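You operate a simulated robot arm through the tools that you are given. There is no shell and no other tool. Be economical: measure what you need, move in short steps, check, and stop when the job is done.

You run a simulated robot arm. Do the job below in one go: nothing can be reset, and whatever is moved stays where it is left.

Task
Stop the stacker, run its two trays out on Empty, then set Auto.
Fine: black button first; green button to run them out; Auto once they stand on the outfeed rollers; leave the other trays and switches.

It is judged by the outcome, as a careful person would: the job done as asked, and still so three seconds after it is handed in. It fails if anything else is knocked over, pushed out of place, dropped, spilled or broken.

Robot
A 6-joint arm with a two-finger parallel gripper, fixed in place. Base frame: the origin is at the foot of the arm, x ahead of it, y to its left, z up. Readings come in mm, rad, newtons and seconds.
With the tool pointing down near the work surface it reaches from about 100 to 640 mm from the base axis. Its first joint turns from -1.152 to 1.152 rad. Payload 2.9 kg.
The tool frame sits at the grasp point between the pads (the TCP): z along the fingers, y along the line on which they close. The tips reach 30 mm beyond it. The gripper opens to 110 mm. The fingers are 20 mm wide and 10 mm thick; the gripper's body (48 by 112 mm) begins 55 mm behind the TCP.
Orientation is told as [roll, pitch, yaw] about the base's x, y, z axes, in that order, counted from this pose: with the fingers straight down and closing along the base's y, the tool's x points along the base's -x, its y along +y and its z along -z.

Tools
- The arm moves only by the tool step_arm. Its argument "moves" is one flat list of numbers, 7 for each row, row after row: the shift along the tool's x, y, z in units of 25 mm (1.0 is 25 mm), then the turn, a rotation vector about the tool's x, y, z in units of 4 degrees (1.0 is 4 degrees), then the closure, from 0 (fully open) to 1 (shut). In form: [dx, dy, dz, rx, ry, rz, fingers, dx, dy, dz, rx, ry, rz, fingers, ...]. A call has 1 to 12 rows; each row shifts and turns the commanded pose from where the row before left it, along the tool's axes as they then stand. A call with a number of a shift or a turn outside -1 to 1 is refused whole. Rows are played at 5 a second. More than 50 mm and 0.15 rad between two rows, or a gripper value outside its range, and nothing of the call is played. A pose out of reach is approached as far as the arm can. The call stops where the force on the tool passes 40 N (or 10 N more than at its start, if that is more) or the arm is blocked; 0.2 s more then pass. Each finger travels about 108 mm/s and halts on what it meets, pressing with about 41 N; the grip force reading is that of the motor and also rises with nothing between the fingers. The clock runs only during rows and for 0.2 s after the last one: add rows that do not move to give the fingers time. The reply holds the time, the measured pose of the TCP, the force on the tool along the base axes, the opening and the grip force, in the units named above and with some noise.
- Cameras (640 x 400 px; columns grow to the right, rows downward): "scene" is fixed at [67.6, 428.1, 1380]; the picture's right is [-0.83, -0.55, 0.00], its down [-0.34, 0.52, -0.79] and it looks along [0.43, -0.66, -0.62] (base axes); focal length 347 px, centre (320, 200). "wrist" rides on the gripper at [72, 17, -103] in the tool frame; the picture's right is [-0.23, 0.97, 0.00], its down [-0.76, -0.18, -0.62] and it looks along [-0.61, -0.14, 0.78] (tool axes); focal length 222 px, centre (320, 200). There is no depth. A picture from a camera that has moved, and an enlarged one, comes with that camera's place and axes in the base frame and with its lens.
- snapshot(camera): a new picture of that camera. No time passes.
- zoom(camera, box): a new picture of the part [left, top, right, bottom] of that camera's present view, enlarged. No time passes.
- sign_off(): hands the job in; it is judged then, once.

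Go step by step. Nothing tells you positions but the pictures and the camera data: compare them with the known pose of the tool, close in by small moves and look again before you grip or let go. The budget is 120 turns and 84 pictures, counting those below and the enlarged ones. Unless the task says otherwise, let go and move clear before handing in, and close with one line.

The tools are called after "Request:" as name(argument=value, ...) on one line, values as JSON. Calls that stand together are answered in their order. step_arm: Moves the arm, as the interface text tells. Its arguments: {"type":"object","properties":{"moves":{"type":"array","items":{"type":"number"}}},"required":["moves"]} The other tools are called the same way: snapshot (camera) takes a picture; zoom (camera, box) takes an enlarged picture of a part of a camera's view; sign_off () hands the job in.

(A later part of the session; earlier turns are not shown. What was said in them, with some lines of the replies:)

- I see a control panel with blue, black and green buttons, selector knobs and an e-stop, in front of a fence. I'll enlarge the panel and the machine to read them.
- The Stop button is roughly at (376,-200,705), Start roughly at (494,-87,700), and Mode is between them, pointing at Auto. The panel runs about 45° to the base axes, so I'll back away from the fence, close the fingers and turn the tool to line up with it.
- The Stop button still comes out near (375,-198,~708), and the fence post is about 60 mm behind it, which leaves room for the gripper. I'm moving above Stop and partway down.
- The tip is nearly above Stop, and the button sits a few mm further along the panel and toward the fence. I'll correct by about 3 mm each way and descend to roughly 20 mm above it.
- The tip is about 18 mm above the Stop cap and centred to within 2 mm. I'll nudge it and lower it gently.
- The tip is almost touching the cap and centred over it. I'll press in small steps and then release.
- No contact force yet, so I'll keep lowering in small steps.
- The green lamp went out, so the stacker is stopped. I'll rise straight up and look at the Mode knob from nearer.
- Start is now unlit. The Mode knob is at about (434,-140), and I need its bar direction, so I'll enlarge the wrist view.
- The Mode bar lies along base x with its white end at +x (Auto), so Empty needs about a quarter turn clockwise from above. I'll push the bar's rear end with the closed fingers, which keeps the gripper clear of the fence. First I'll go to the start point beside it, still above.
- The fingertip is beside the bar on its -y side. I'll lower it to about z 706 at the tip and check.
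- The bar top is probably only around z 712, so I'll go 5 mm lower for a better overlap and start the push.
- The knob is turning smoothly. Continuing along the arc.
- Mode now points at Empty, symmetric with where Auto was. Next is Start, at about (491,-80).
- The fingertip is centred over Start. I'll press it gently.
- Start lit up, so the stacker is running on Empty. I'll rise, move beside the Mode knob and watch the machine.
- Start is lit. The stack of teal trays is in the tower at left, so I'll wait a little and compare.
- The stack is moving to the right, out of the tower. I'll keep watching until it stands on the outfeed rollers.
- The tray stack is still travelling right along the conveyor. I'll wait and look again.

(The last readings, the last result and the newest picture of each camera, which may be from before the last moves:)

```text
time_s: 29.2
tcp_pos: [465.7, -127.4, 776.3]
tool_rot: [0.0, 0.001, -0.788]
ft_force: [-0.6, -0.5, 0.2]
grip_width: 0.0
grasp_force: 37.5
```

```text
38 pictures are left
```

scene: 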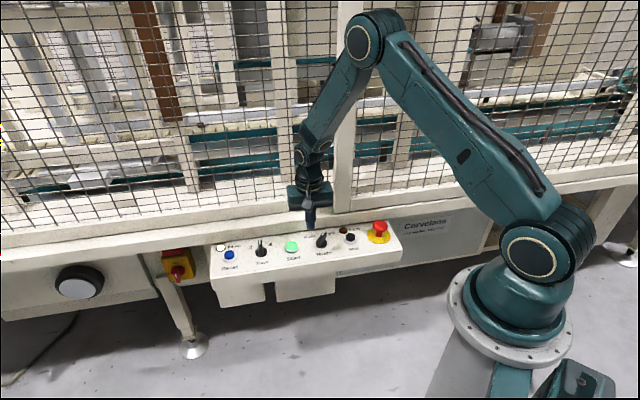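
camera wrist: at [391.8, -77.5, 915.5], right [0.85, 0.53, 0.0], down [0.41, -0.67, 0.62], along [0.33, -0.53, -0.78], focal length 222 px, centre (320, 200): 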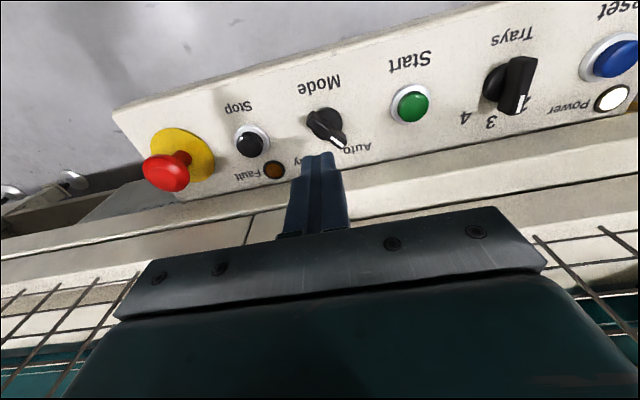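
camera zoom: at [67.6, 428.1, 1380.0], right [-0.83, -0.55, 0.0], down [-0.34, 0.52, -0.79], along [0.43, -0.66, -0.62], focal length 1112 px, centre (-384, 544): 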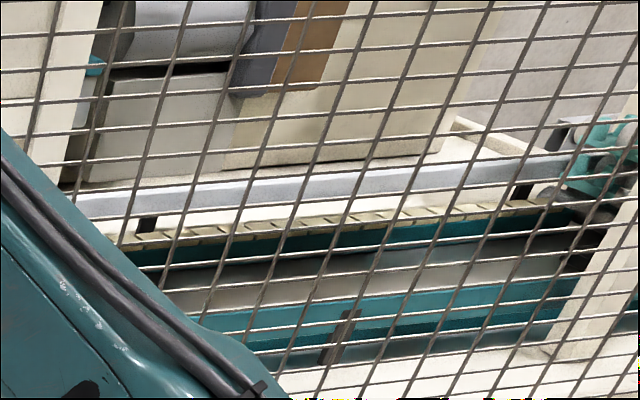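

The stack is entering the roller section at the far right. I'll wait a bit more to see it come to rest, and check the Start lamp.

Request:
step_arm(moves=[0, 0, 0, 0, 0, 0, 1, 0, 0, 0, 0, 0, 0, 1, 0, 0, 0, 0, 0, 0, 1, 0, 0, 0, 0, 0, 0, 1, 0, 0, 0, 0, 0, 0, 1, 0, 0, 0, 0, 0, 0, 1, 0, 0, 0, 0, 0, 0, 1, 0, 0, 0, 0, 0, 0, 1])

Request:
zoom(camera="scene", box=[440, 30, 640, 155])

Request:
zoom(camera="scene", box=[200, 150, 410, 280])

```text
time_s: 31.0
tcp_pos: [465.0, -126.8, 777.6]
tool_rot: [0.001, -0.001, -0.787]
ft_force: [0.0, 0.6, -0.5]
grip_width: 0.0
grasp_force: 37.1
```

```text
3.20 times, centred on (540, 92) of scene
camera zoom: at [67.6, 428.1, 1380.0], right [-0.83, -0.55, 0.0], down [-0.34, 0.52, -0.79], along [0.43, -0.66, -0.62], focal length 1112 px, centre (-384, 544)
```

zoom: 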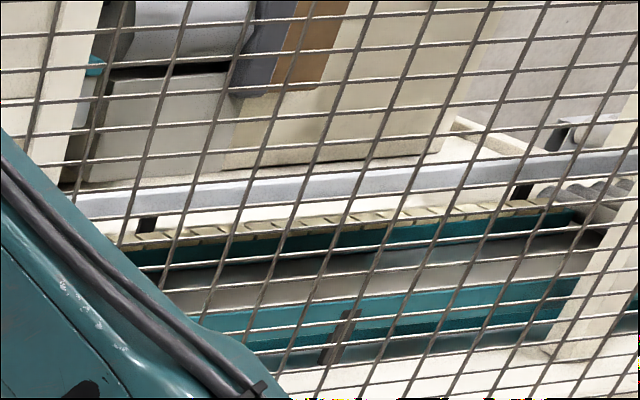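

```text
3.05 times, centred on (305, 215) of scene
camera zoom: at [67.6, 428.1, 1380.0], right [-0.83, -0.55, 0.0], down [-0.34, 0.52, -0.79], along [0.43, -0.66, -0.62], focal length 1059 px, centre (366, 154)
```

zoom: 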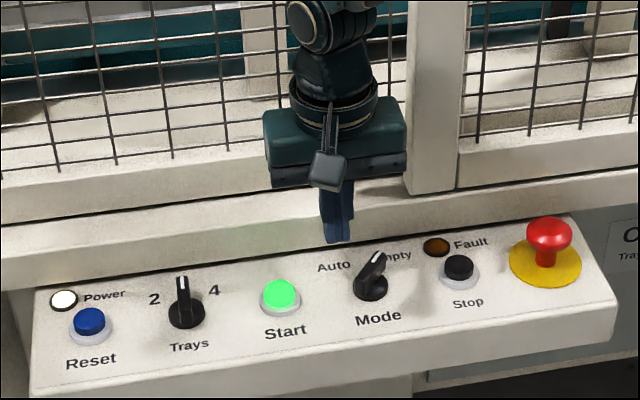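

The trays have moved past the scene camera's right edge onto the rollers. To check they stand still there, I'll raise the arm away from the fence and turn the wrist camera that way.

Request:
step_arm(moves=[0.58, -0.35, -1, 0, 0, 0, 1, 0.58, -0.35, -1, 0, 0, 0, 1, 0.58, -0.35, -1, 0, 0, 0, 1, 0.58, -0.35, -1, 0, 0, 0, 1, 0.58, -0.35, -1, 0, 0, 0, 1, 0.58, -0.35, -1, 0, 0, 0, 1, 0.58, -0.35, -1, 0, 0, 0, 1, 0, 0, 0, 0, 0, 1, 1, 0, 0, 0, 0, 0, 1, 1, 0, 0, 0, 0, 0, 1, 1, 0, 0, 0, 0, 0, 1, 1, 0, 0, 0, 0, 0, 1, 1])

Request:
snapshot(camera="wrist")

```text
time_s: 33.6
tcp_pos: [347.9, -98.5, 949.5]
tool_rot: [0.0, 0.001, -1.138]
ft_force: [0.1, -0.2, 0.5]
grip_width: 0.0
grasp_force: 37.3
```

```text
35 pictures are left
camera wrist: at [334.2, -26.3, 1053.4], right [0.98, 0.2, 0.0], down [0.16, -0.77, 0.62], along [0.13, -0.61, -0.78], focal length 222 px, centre (320, 200)
```

wrist: 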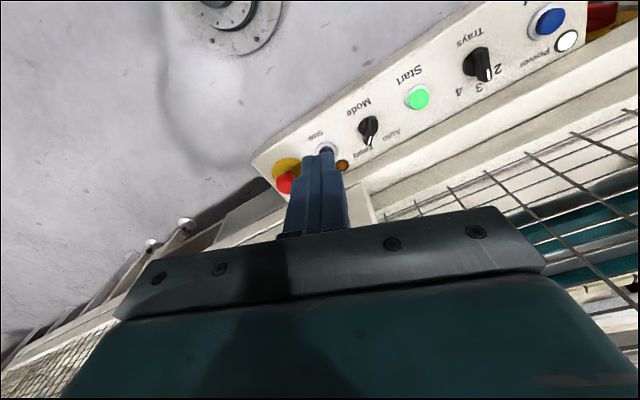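

Request:
step_arm(moves=[0, 0, 0, 0, 0, 1, 1, 0, 0, 0, 0, 0, 1, 1, 0, 0, 0, 0, 0, 1, 1, 0, 0, 0, 0, 0, 1, 1, 0, 0, 0, 0, 0, 1, 1, 0, 0, 0, 0, 0, 1, 1, 0, 0, 0, 0, 0, 1, 1, 0, 0, 0, 0, 0, 1, 1, 0, 0, 0, 0.23, -0.97, 0, 1, 0, 0, 0, 0.23, -0.97, 0, 1, 0, 0, 0, 0.23, -0.97, 0, 1, 0, 0, 0, 0.23, -0.97, 0, 1])

Request:
step_arm(moves=[0, 0, 0, 0.23, -0.97, 0, 1, 0, 0, 0, 0.23, -0.97, 0, 1, 0, 0, 0, 0.23, -0.97, 0, 1, 0, 0, 0, 0.23, -0.97, 0, 1, 0, 0, 0, 0.23, -0.97, 0, 1, 0, 0, 0, 0.23, -0.97, 0, 1])

Request:
snapshot(camera="wrist")

```text
time_s: 36.2
tcp_pos: [346.9, -99.1, 950.8]
tool_rot: [-0.068, -0.273, -1.687]
ft_force: [0.4, 0.8, -0.1]
grip_width: 0.0
grasp_force: 37.1
```

```text
time_s: 37.6
tcp_pos: [349.8, -98.8, 952.2]
tool_rot: [-0.194, -0.674, -1.628]
ft_force: [-0.2, -0.6, 0.1]
grip_width: 0.0
grasp_force: 37.7
```

```text
34 pictures are left
camera wrist: at [392.9, 17.2, 982.4], right [0.94, -0.35, 0.0], down [-0.07, -0.19, 0.98], along [-0.34, -0.92, -0.2], focal length 222 px, centre (320, 200)
```

wrist: 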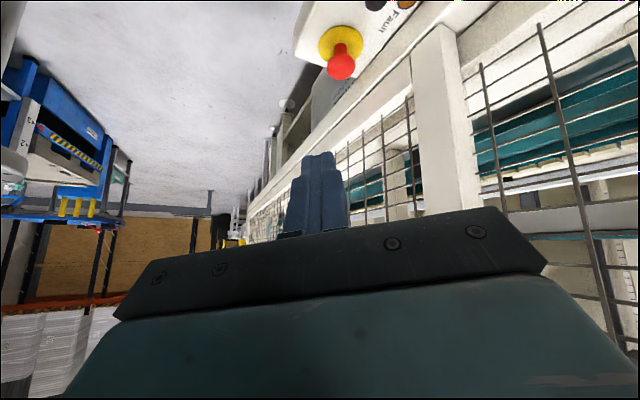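

Request:
zoom(camera="wrist", box=[200, 100, 440, 250])

```text
2.67 times, centred on (320, 175) of wrist
camera zoom: at [392.9, 17.2, 982.4], right [0.94, -0.35, 0.0], down [-0.07, -0.19, 0.98], along [-0.34, -0.92, -0.2], focal length 592 px, centre (320, 267)
```

zoom: 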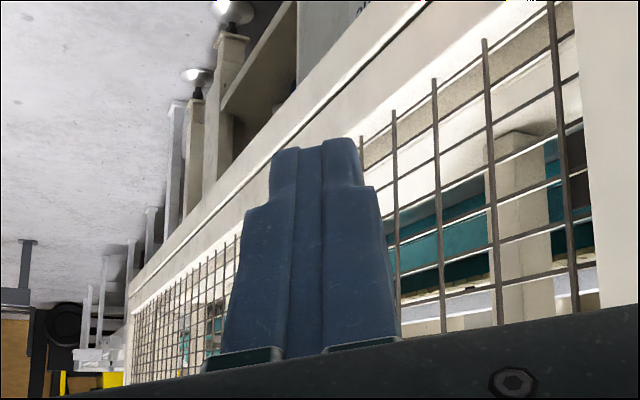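

Request:
zoom(camera="wrist", box=[220, 190, 300, 245])

Request:
zoom(camera="scene", box=[480, 0, 640, 100])

```text
7.27 times, centred on (260, 218) of wrist
camera zoom: at [392.9, 17.2, 982.4], right [0.94, -0.35, 0.0], down [-0.07, -0.19, 0.98], along [-0.34, -0.92, -0.2], focal length 1615 px, centre (756, 73)
```

zoom: 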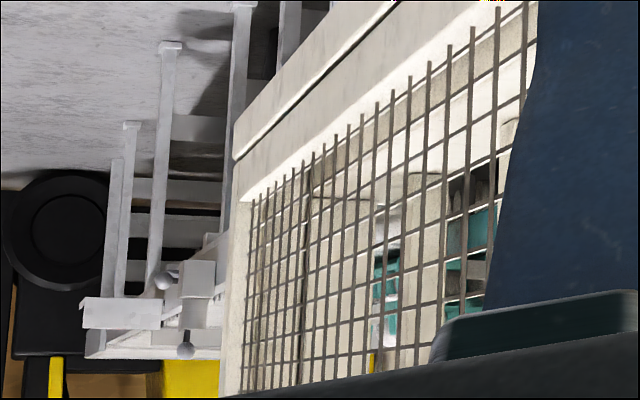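

```text
4.00 times, centred on (560, 50) of scene
camera zoom: at [67.6, 428.1, 1380.0], right [-0.83, -0.55, 0.0], down [-0.34, 0.52, -0.79], along [0.43, -0.66, -0.62], focal length 1390 px, centre (-640, 800)
```

zoom: 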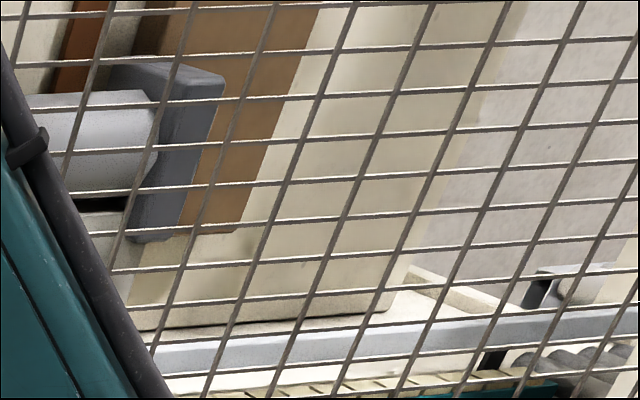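

I see teal tray corners through the mesh at the far end. I'll wait two seconds and see whether they stay put.

Request:
step_arm(moves=[0, 0, 0, 0, 0, 0, 1, 0, 0, 0, 0, 0, 0, 1, 0, 0, 0, 0, 0, 0, 1, 0, 0, 0, 0, 0, 0, 1, 0, 0, 0, 0, 0, 0, 1, 0, 0, 0, 0, 0, 0, 1, 0, 0, 0, 0, 0, 0, 1, 0, 0, 0, 0, 0, 0, 1, 0, 0, 0, 0, 0, 0, 1, 0, 0, 0, 0, 0, 0, 1])

Request:
zoom(camera="wrist", box=[220, 190, 300, 245])

Request:
zoom(camera="scene", box=[200, 150, 410, 280])

```text
time_s: 39.8
tcp_pos: [347.6, -98.7, 951.7]
tool_rot: [-0.19, -0.674, -1.628]
ft_force: [-0.6, 0.1, -0.2]
grip_width: 0.0
grasp_force: 38.0
```

```text
7.27 times, centred on (260, 218) of wrist
camera zoom: at [393.0, 17.0, 982.5], right [0.94, -0.35, 0.0], down [-0.07, -0.19, 0.98], along [-0.34, -0.92, -0.2], focal length 1615 px, centre (756, 73)
```

zoom: 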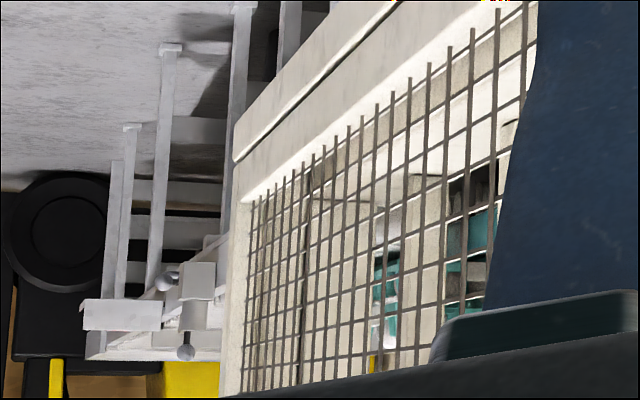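

```text
3.05 times, centred on (305, 215) of scene
camera zoom: at [67.6, 428.1, 1380.0], right [-0.83, -0.55, 0.0], down [-0.34, 0.52, -0.79], along [0.43, -0.66, -0.62], focal length 1059 px, centre (366, 154)
```

zoom: 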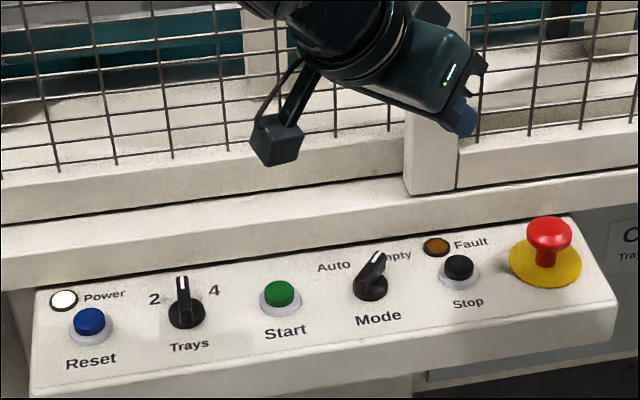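

The Start lamp has gone out, so the run-out is finished, and the trays stand still at the far end. I'll bring the tool upright again and back in line with the panel.

Request:
step_arm(moves=[0, 0, 0, -0.23, 0.97, 0, 1, 0, 0, 0, -0.23, 0.97, 0, 1, 0, 0, 0, -0.23, 0.97, 0, 1, 0, 0, 0, -0.23, 0.97, 0, 1, 0, 0, 0, -0.23, 0.97, 0, 1, 0, 0, 0, -0.23, 0.97, 0, 1, 0, 0, 0, -0.23, 0.97, 0, 1, 0, 0, 0, -0.23, 0.97, 0, 1, 0, 0, 0, -0.23, 0.97, 0, 1, 0, 0, 0, -0.23, 0.97, 0, 1])

Request:
step_arm(moves=[0, 0, 0, 0, 0, -1, 1, 0, 0, 0, 0, 0, -1, 1, 0, 0, 0, 0, 0, -1, 1, 0, 0, 0, 0, 0, -1, 1, 0, 0, 0, 0, 0, -1, 1, 0, 0, 0, 0, 0, -1, 1, 0, 0, 0, 0, 0, -1, 1, 0, 0, 0, 0, 0, -1, 1, 0, 0, 0, 0, 0, -1, 1, 0, 0, 0, 0, 0, -1, 1, 0, 0, 0, 0, 0, -1, 1, 0, 0, 0, 0, 0, -1, 1])

Request:
step_arm(moves=[0, 0, 0, 0, 0, -1, 1])

```text
time_s: 42.0
tcp_pos: [348.4, -100.2, 951.2]
tool_rot: [-0.001, 0.002, -1.694]
ft_force: [-0.7, 0.3, 0.8]
grip_width: 0.3
grasp_force: 37.4
```

```text
time_s: 44.6
tcp_pos: [348.6, -99.4, 951.2]
tool_rot: [-0.001, -0.001, -0.857]
ft_force: [1.3, 0.8, -0.5]
grip_width: 0.0
grasp_force: 37.2
```

```text
time_s: 45.0
tcp_pos: [347.6, -99.4, 950.9]
tool_rot: [-0.001, 0.0, -0.787]
ft_force: [-0.5, -0.3, -0.5]
grip_width: 0.0
grasp_force: 37.9
```

Request:
step_arm(moves=[-0.525, 0.305, 0.95, 0, 0, 0, 1, -0.525, 0.305, 0.95, 0, 0, 0, 1, -0.525, 0.305, 0.95, 0, 0, 0, 1, -0.525, 0.305, 0.95, 0, 0, 0, 1, -0.525, 0.305, 0.95, 0, 0, 0, 1, -0.525, 0.305, 0.95, 0, 0, 0, 1, -0.525, 0.305, 0.95, 0, 0, 0, 1, -0.525, 0.305, 0.95, 0, 0, 0, 1])

Request:
zoom(camera="wrist", box=[226, 80, 386, 180])

Request:
zoom(camera="scene", box=[280, 190, 376, 250])

```text
time_s: 46.8
tcp_pos: [464.7, -132.0, 760.0]
tool_rot: [-0.002, -0.001, -0.787]
ft_force: [0.0, -0.4, 0.3]
grip_width: 0.0
grasp_force: 37.3
```

```text
4.00 times, centred on (306, 130) of wrist
camera zoom: at [427.3, -67.2, 863.7], right [0.85, 0.53, 0.0], down [0.41, -0.66, 0.62], along [0.33, -0.53, -0.78], focal length 888 px, centre (376, 480)
```

zoom: 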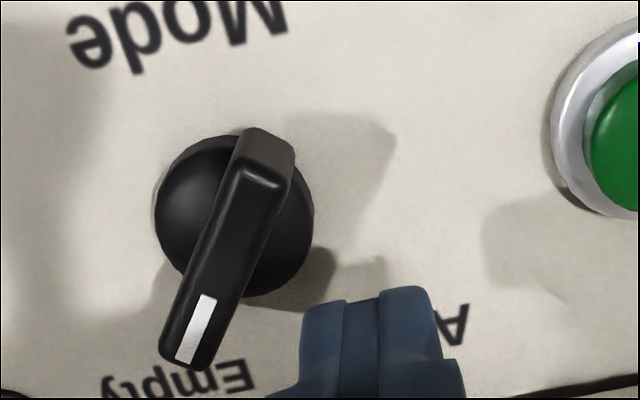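

```text
6.67 times, centred on (328, 220) of scene
camera zoom: at [67.6, 428.1, 1380.0], right [-0.83, -0.55, 0.0], down [-0.34, 0.52, -0.79], along [0.43, -0.66, -0.62], focal length 2316 px, centre (267, 67)
```

zoom: 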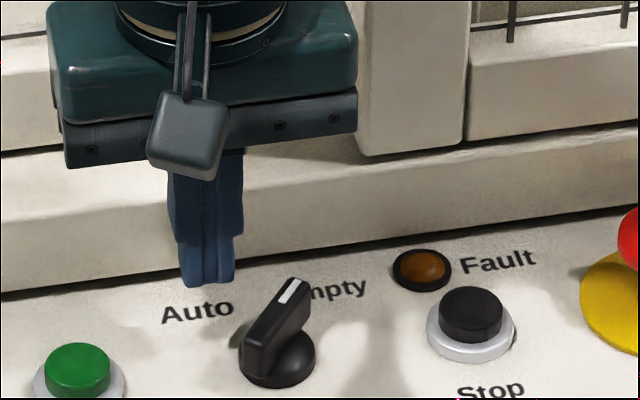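

The mirror-image push will bring the knob back: the fingers go down on the +x side of the bar's rear end, then along the arc. I'll lower and begin.

Request:
step_arm(moves=[0, 0, 0.6, 0, 0, 0, 1, 0, 0, 0.6, 0, 0, 0, 1, 0.31, -0.15, 0, 0, 0, 0, 1, 0.31, -0.15, 0, 0, 0, 0, 1])

Request:
zoom(camera="scene", box=[280, 190, 376, 250])

Request:
zoom(camera="wrist", box=[226, 80, 386, 180])

```text
time_s: 47.8
tcp_pos: [448.9, -125.2, 731.2]
tool_rot: [0.0, -0.002, -0.788]
ft_force: [1.2, -1.1, -0.4]
grip_width: 0.0
grasp_force: 37.4
```

```text
6.67 times, centred on (328, 220) of scene
camera zoom: at [67.7, 428.1, 1380.0], right [-0.83, -0.55, 0.0], down [-0.34, 0.52, -0.79], along [0.43, -0.66, -0.62], focal length 2316 px, centre (267, 67)
```

zoom: 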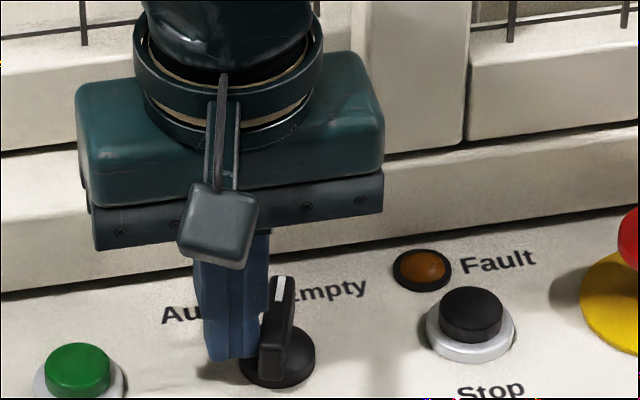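

```text
4.00 times, centred on (306, 130) of wrist
camera zoom: at [411.7, -61.9, 834.4], right [0.85, 0.53, 0.0], down [0.41, -0.66, 0.62], along [0.33, -0.53, -0.78], focal length 888 px, centre (376, 480)
```

zoom: 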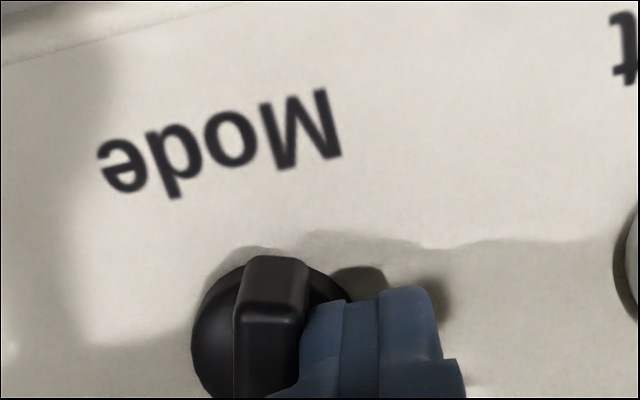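

It's turning back as planned. Continuing the arc.

Request:
step_arm(moves=[0.28, -0.085, 0, 0, 0, 0, 1, 0.28, -0.085, 0, 0, 0, 0, 1, 0.14, -0.345, 0, 0, 0, 0, 1])

Request:
zoom(camera="scene", box=[280, 190, 376, 250])

```text
time_s: 48.6
tcp_pos: [429.5, -121.9, 730.2]
tool_rot: [0.001, -0.001, -0.788]
ft_force: [1.2, 1.7, 0.3]
grip_width: 0.0
grasp_force: 37.4
```

```text
6.67 times, centred on (328, 220) of scene
camera zoom: at [67.6, 428.2, 1380.0], right [-0.83, -0.55, 0.0], down [-0.34, 0.52, -0.79], along [0.43, -0.66, -0.62], focal length 2316 px, centre (267, 67)
```

zoom: 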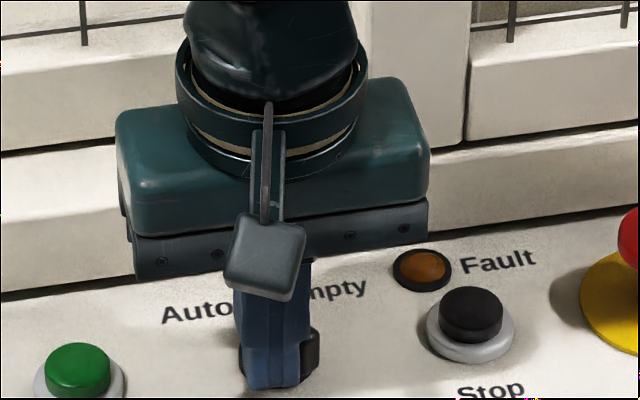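

Request:
step_arm(moves=[-0.02, -0.24, 0, 0, 0, 0, 1, 0.5, 0.6, 0, 0, 0, 0, 1, 0, 0, -1, 0, 0, 0, 1, 0, 0, -1, 0, 0, 0, 1, 0.8, 0, -1, 0, 0, 0, 1, 0.8, 0, -1, 0, 0, 0, 1])

Request:
zoom(camera="scene", box=[200, 180, 410, 300])

Request:
zoom(camera="scene", box=[280, 190, 376, 250])

```text
time_s: 50.0
tcp_pos: [398.1, -78.4, 830.3]
tool_rot: [-0.001, 0.0, -0.789]
ft_force: [-1.1, -0.4, 0.2]
grip_width: 0.0
grasp_force: 37.5
```

```text
3.05 times, centred on (305, 240) of scene
camera zoom: at [67.6, 428.1, 1380.0], right [-0.83, -0.55, 0.0], down [-0.34, 0.52, -0.79], along [0.43, -0.66, -0.62], focal length 1059 px, centre (366, 78)
```

zoom: 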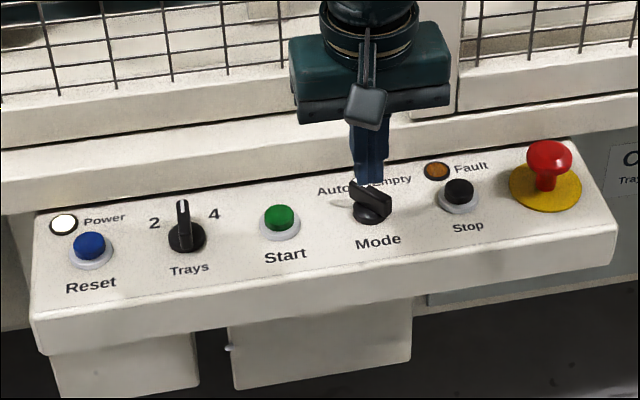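

```text
6.67 times, centred on (328, 220) of scene
camera zoom: at [67.6, 428.1, 1380.0], right [-0.83, -0.55, 0.0], down [-0.34, 0.52, -0.79], along [0.43, -0.66, -0.62], focal length 2316 px, centre (267, 67)
```

zoom: 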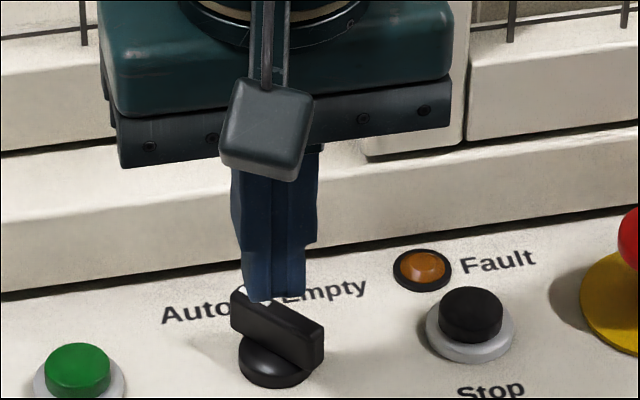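

The Mode knob is back at its original Auto position with no fault showing. I'll back the arm clear and take one last look.

Request:
step_arm(moves=[1, -0.5, -1, 0, 0, 0, 1, 1, -0.5, -1, 0, 0, 0, 1, 0, 0, -1, 0, 0, 0, 1, 0, 0, -1, 0, 0, 0, 1, 0, 0, 0, 0, 0, 0, 1, 0, 0, 0, 0, 0, 0, 1])

Request:
snapshot(camera="scene")

Request:
zoom(camera="scene", box=[200, 180, 410, 300])

```text
time_s: 51.4
tcp_pos: [345.1, -61.6, 929.3]
tool_rot: [0.001, -0.001, -0.788]
ft_force: [-0.7, 0.5, -0.3]
grip_width: 0.1
grasp_force: 38.1
```

```text
21 pictures are left
```

scene: 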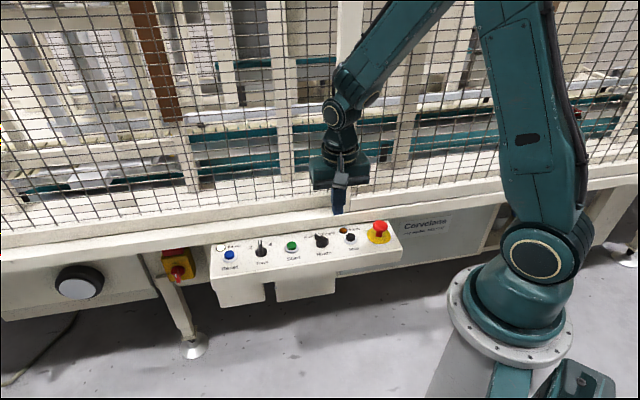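

```text
3.05 times, centred on (305, 240) of scene
camera zoom: at [67.6, 428.1, 1380.0], right [-0.83, -0.55, 0.0], down [-0.34, 0.52, -0.79], along [0.43, -0.66, -0.62], focal length 1059 px, centre (366, 78)
```

zoom: 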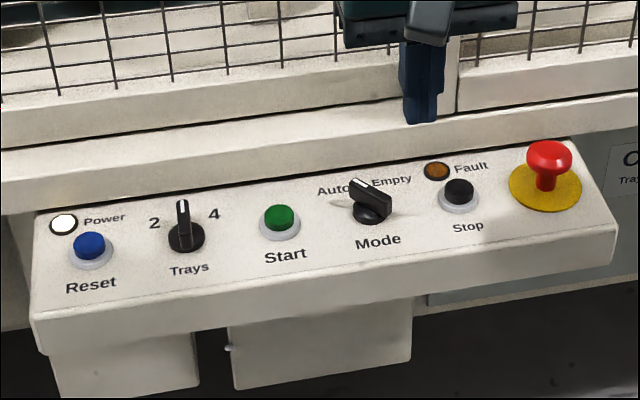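

The stacker is stopped, its tower is empty, Mode is on Auto, no fault is lit and the arm is clear. I'm handing in.

Request:
sign_off()

```text
The job is handed in.
```

The stacker was stopped with the black button, its trays were run out to the outfeed end on Empty, and Mode was set back to Auto. I judged the trays at rest from a partial view through the mesh and from the Start lamp going out.
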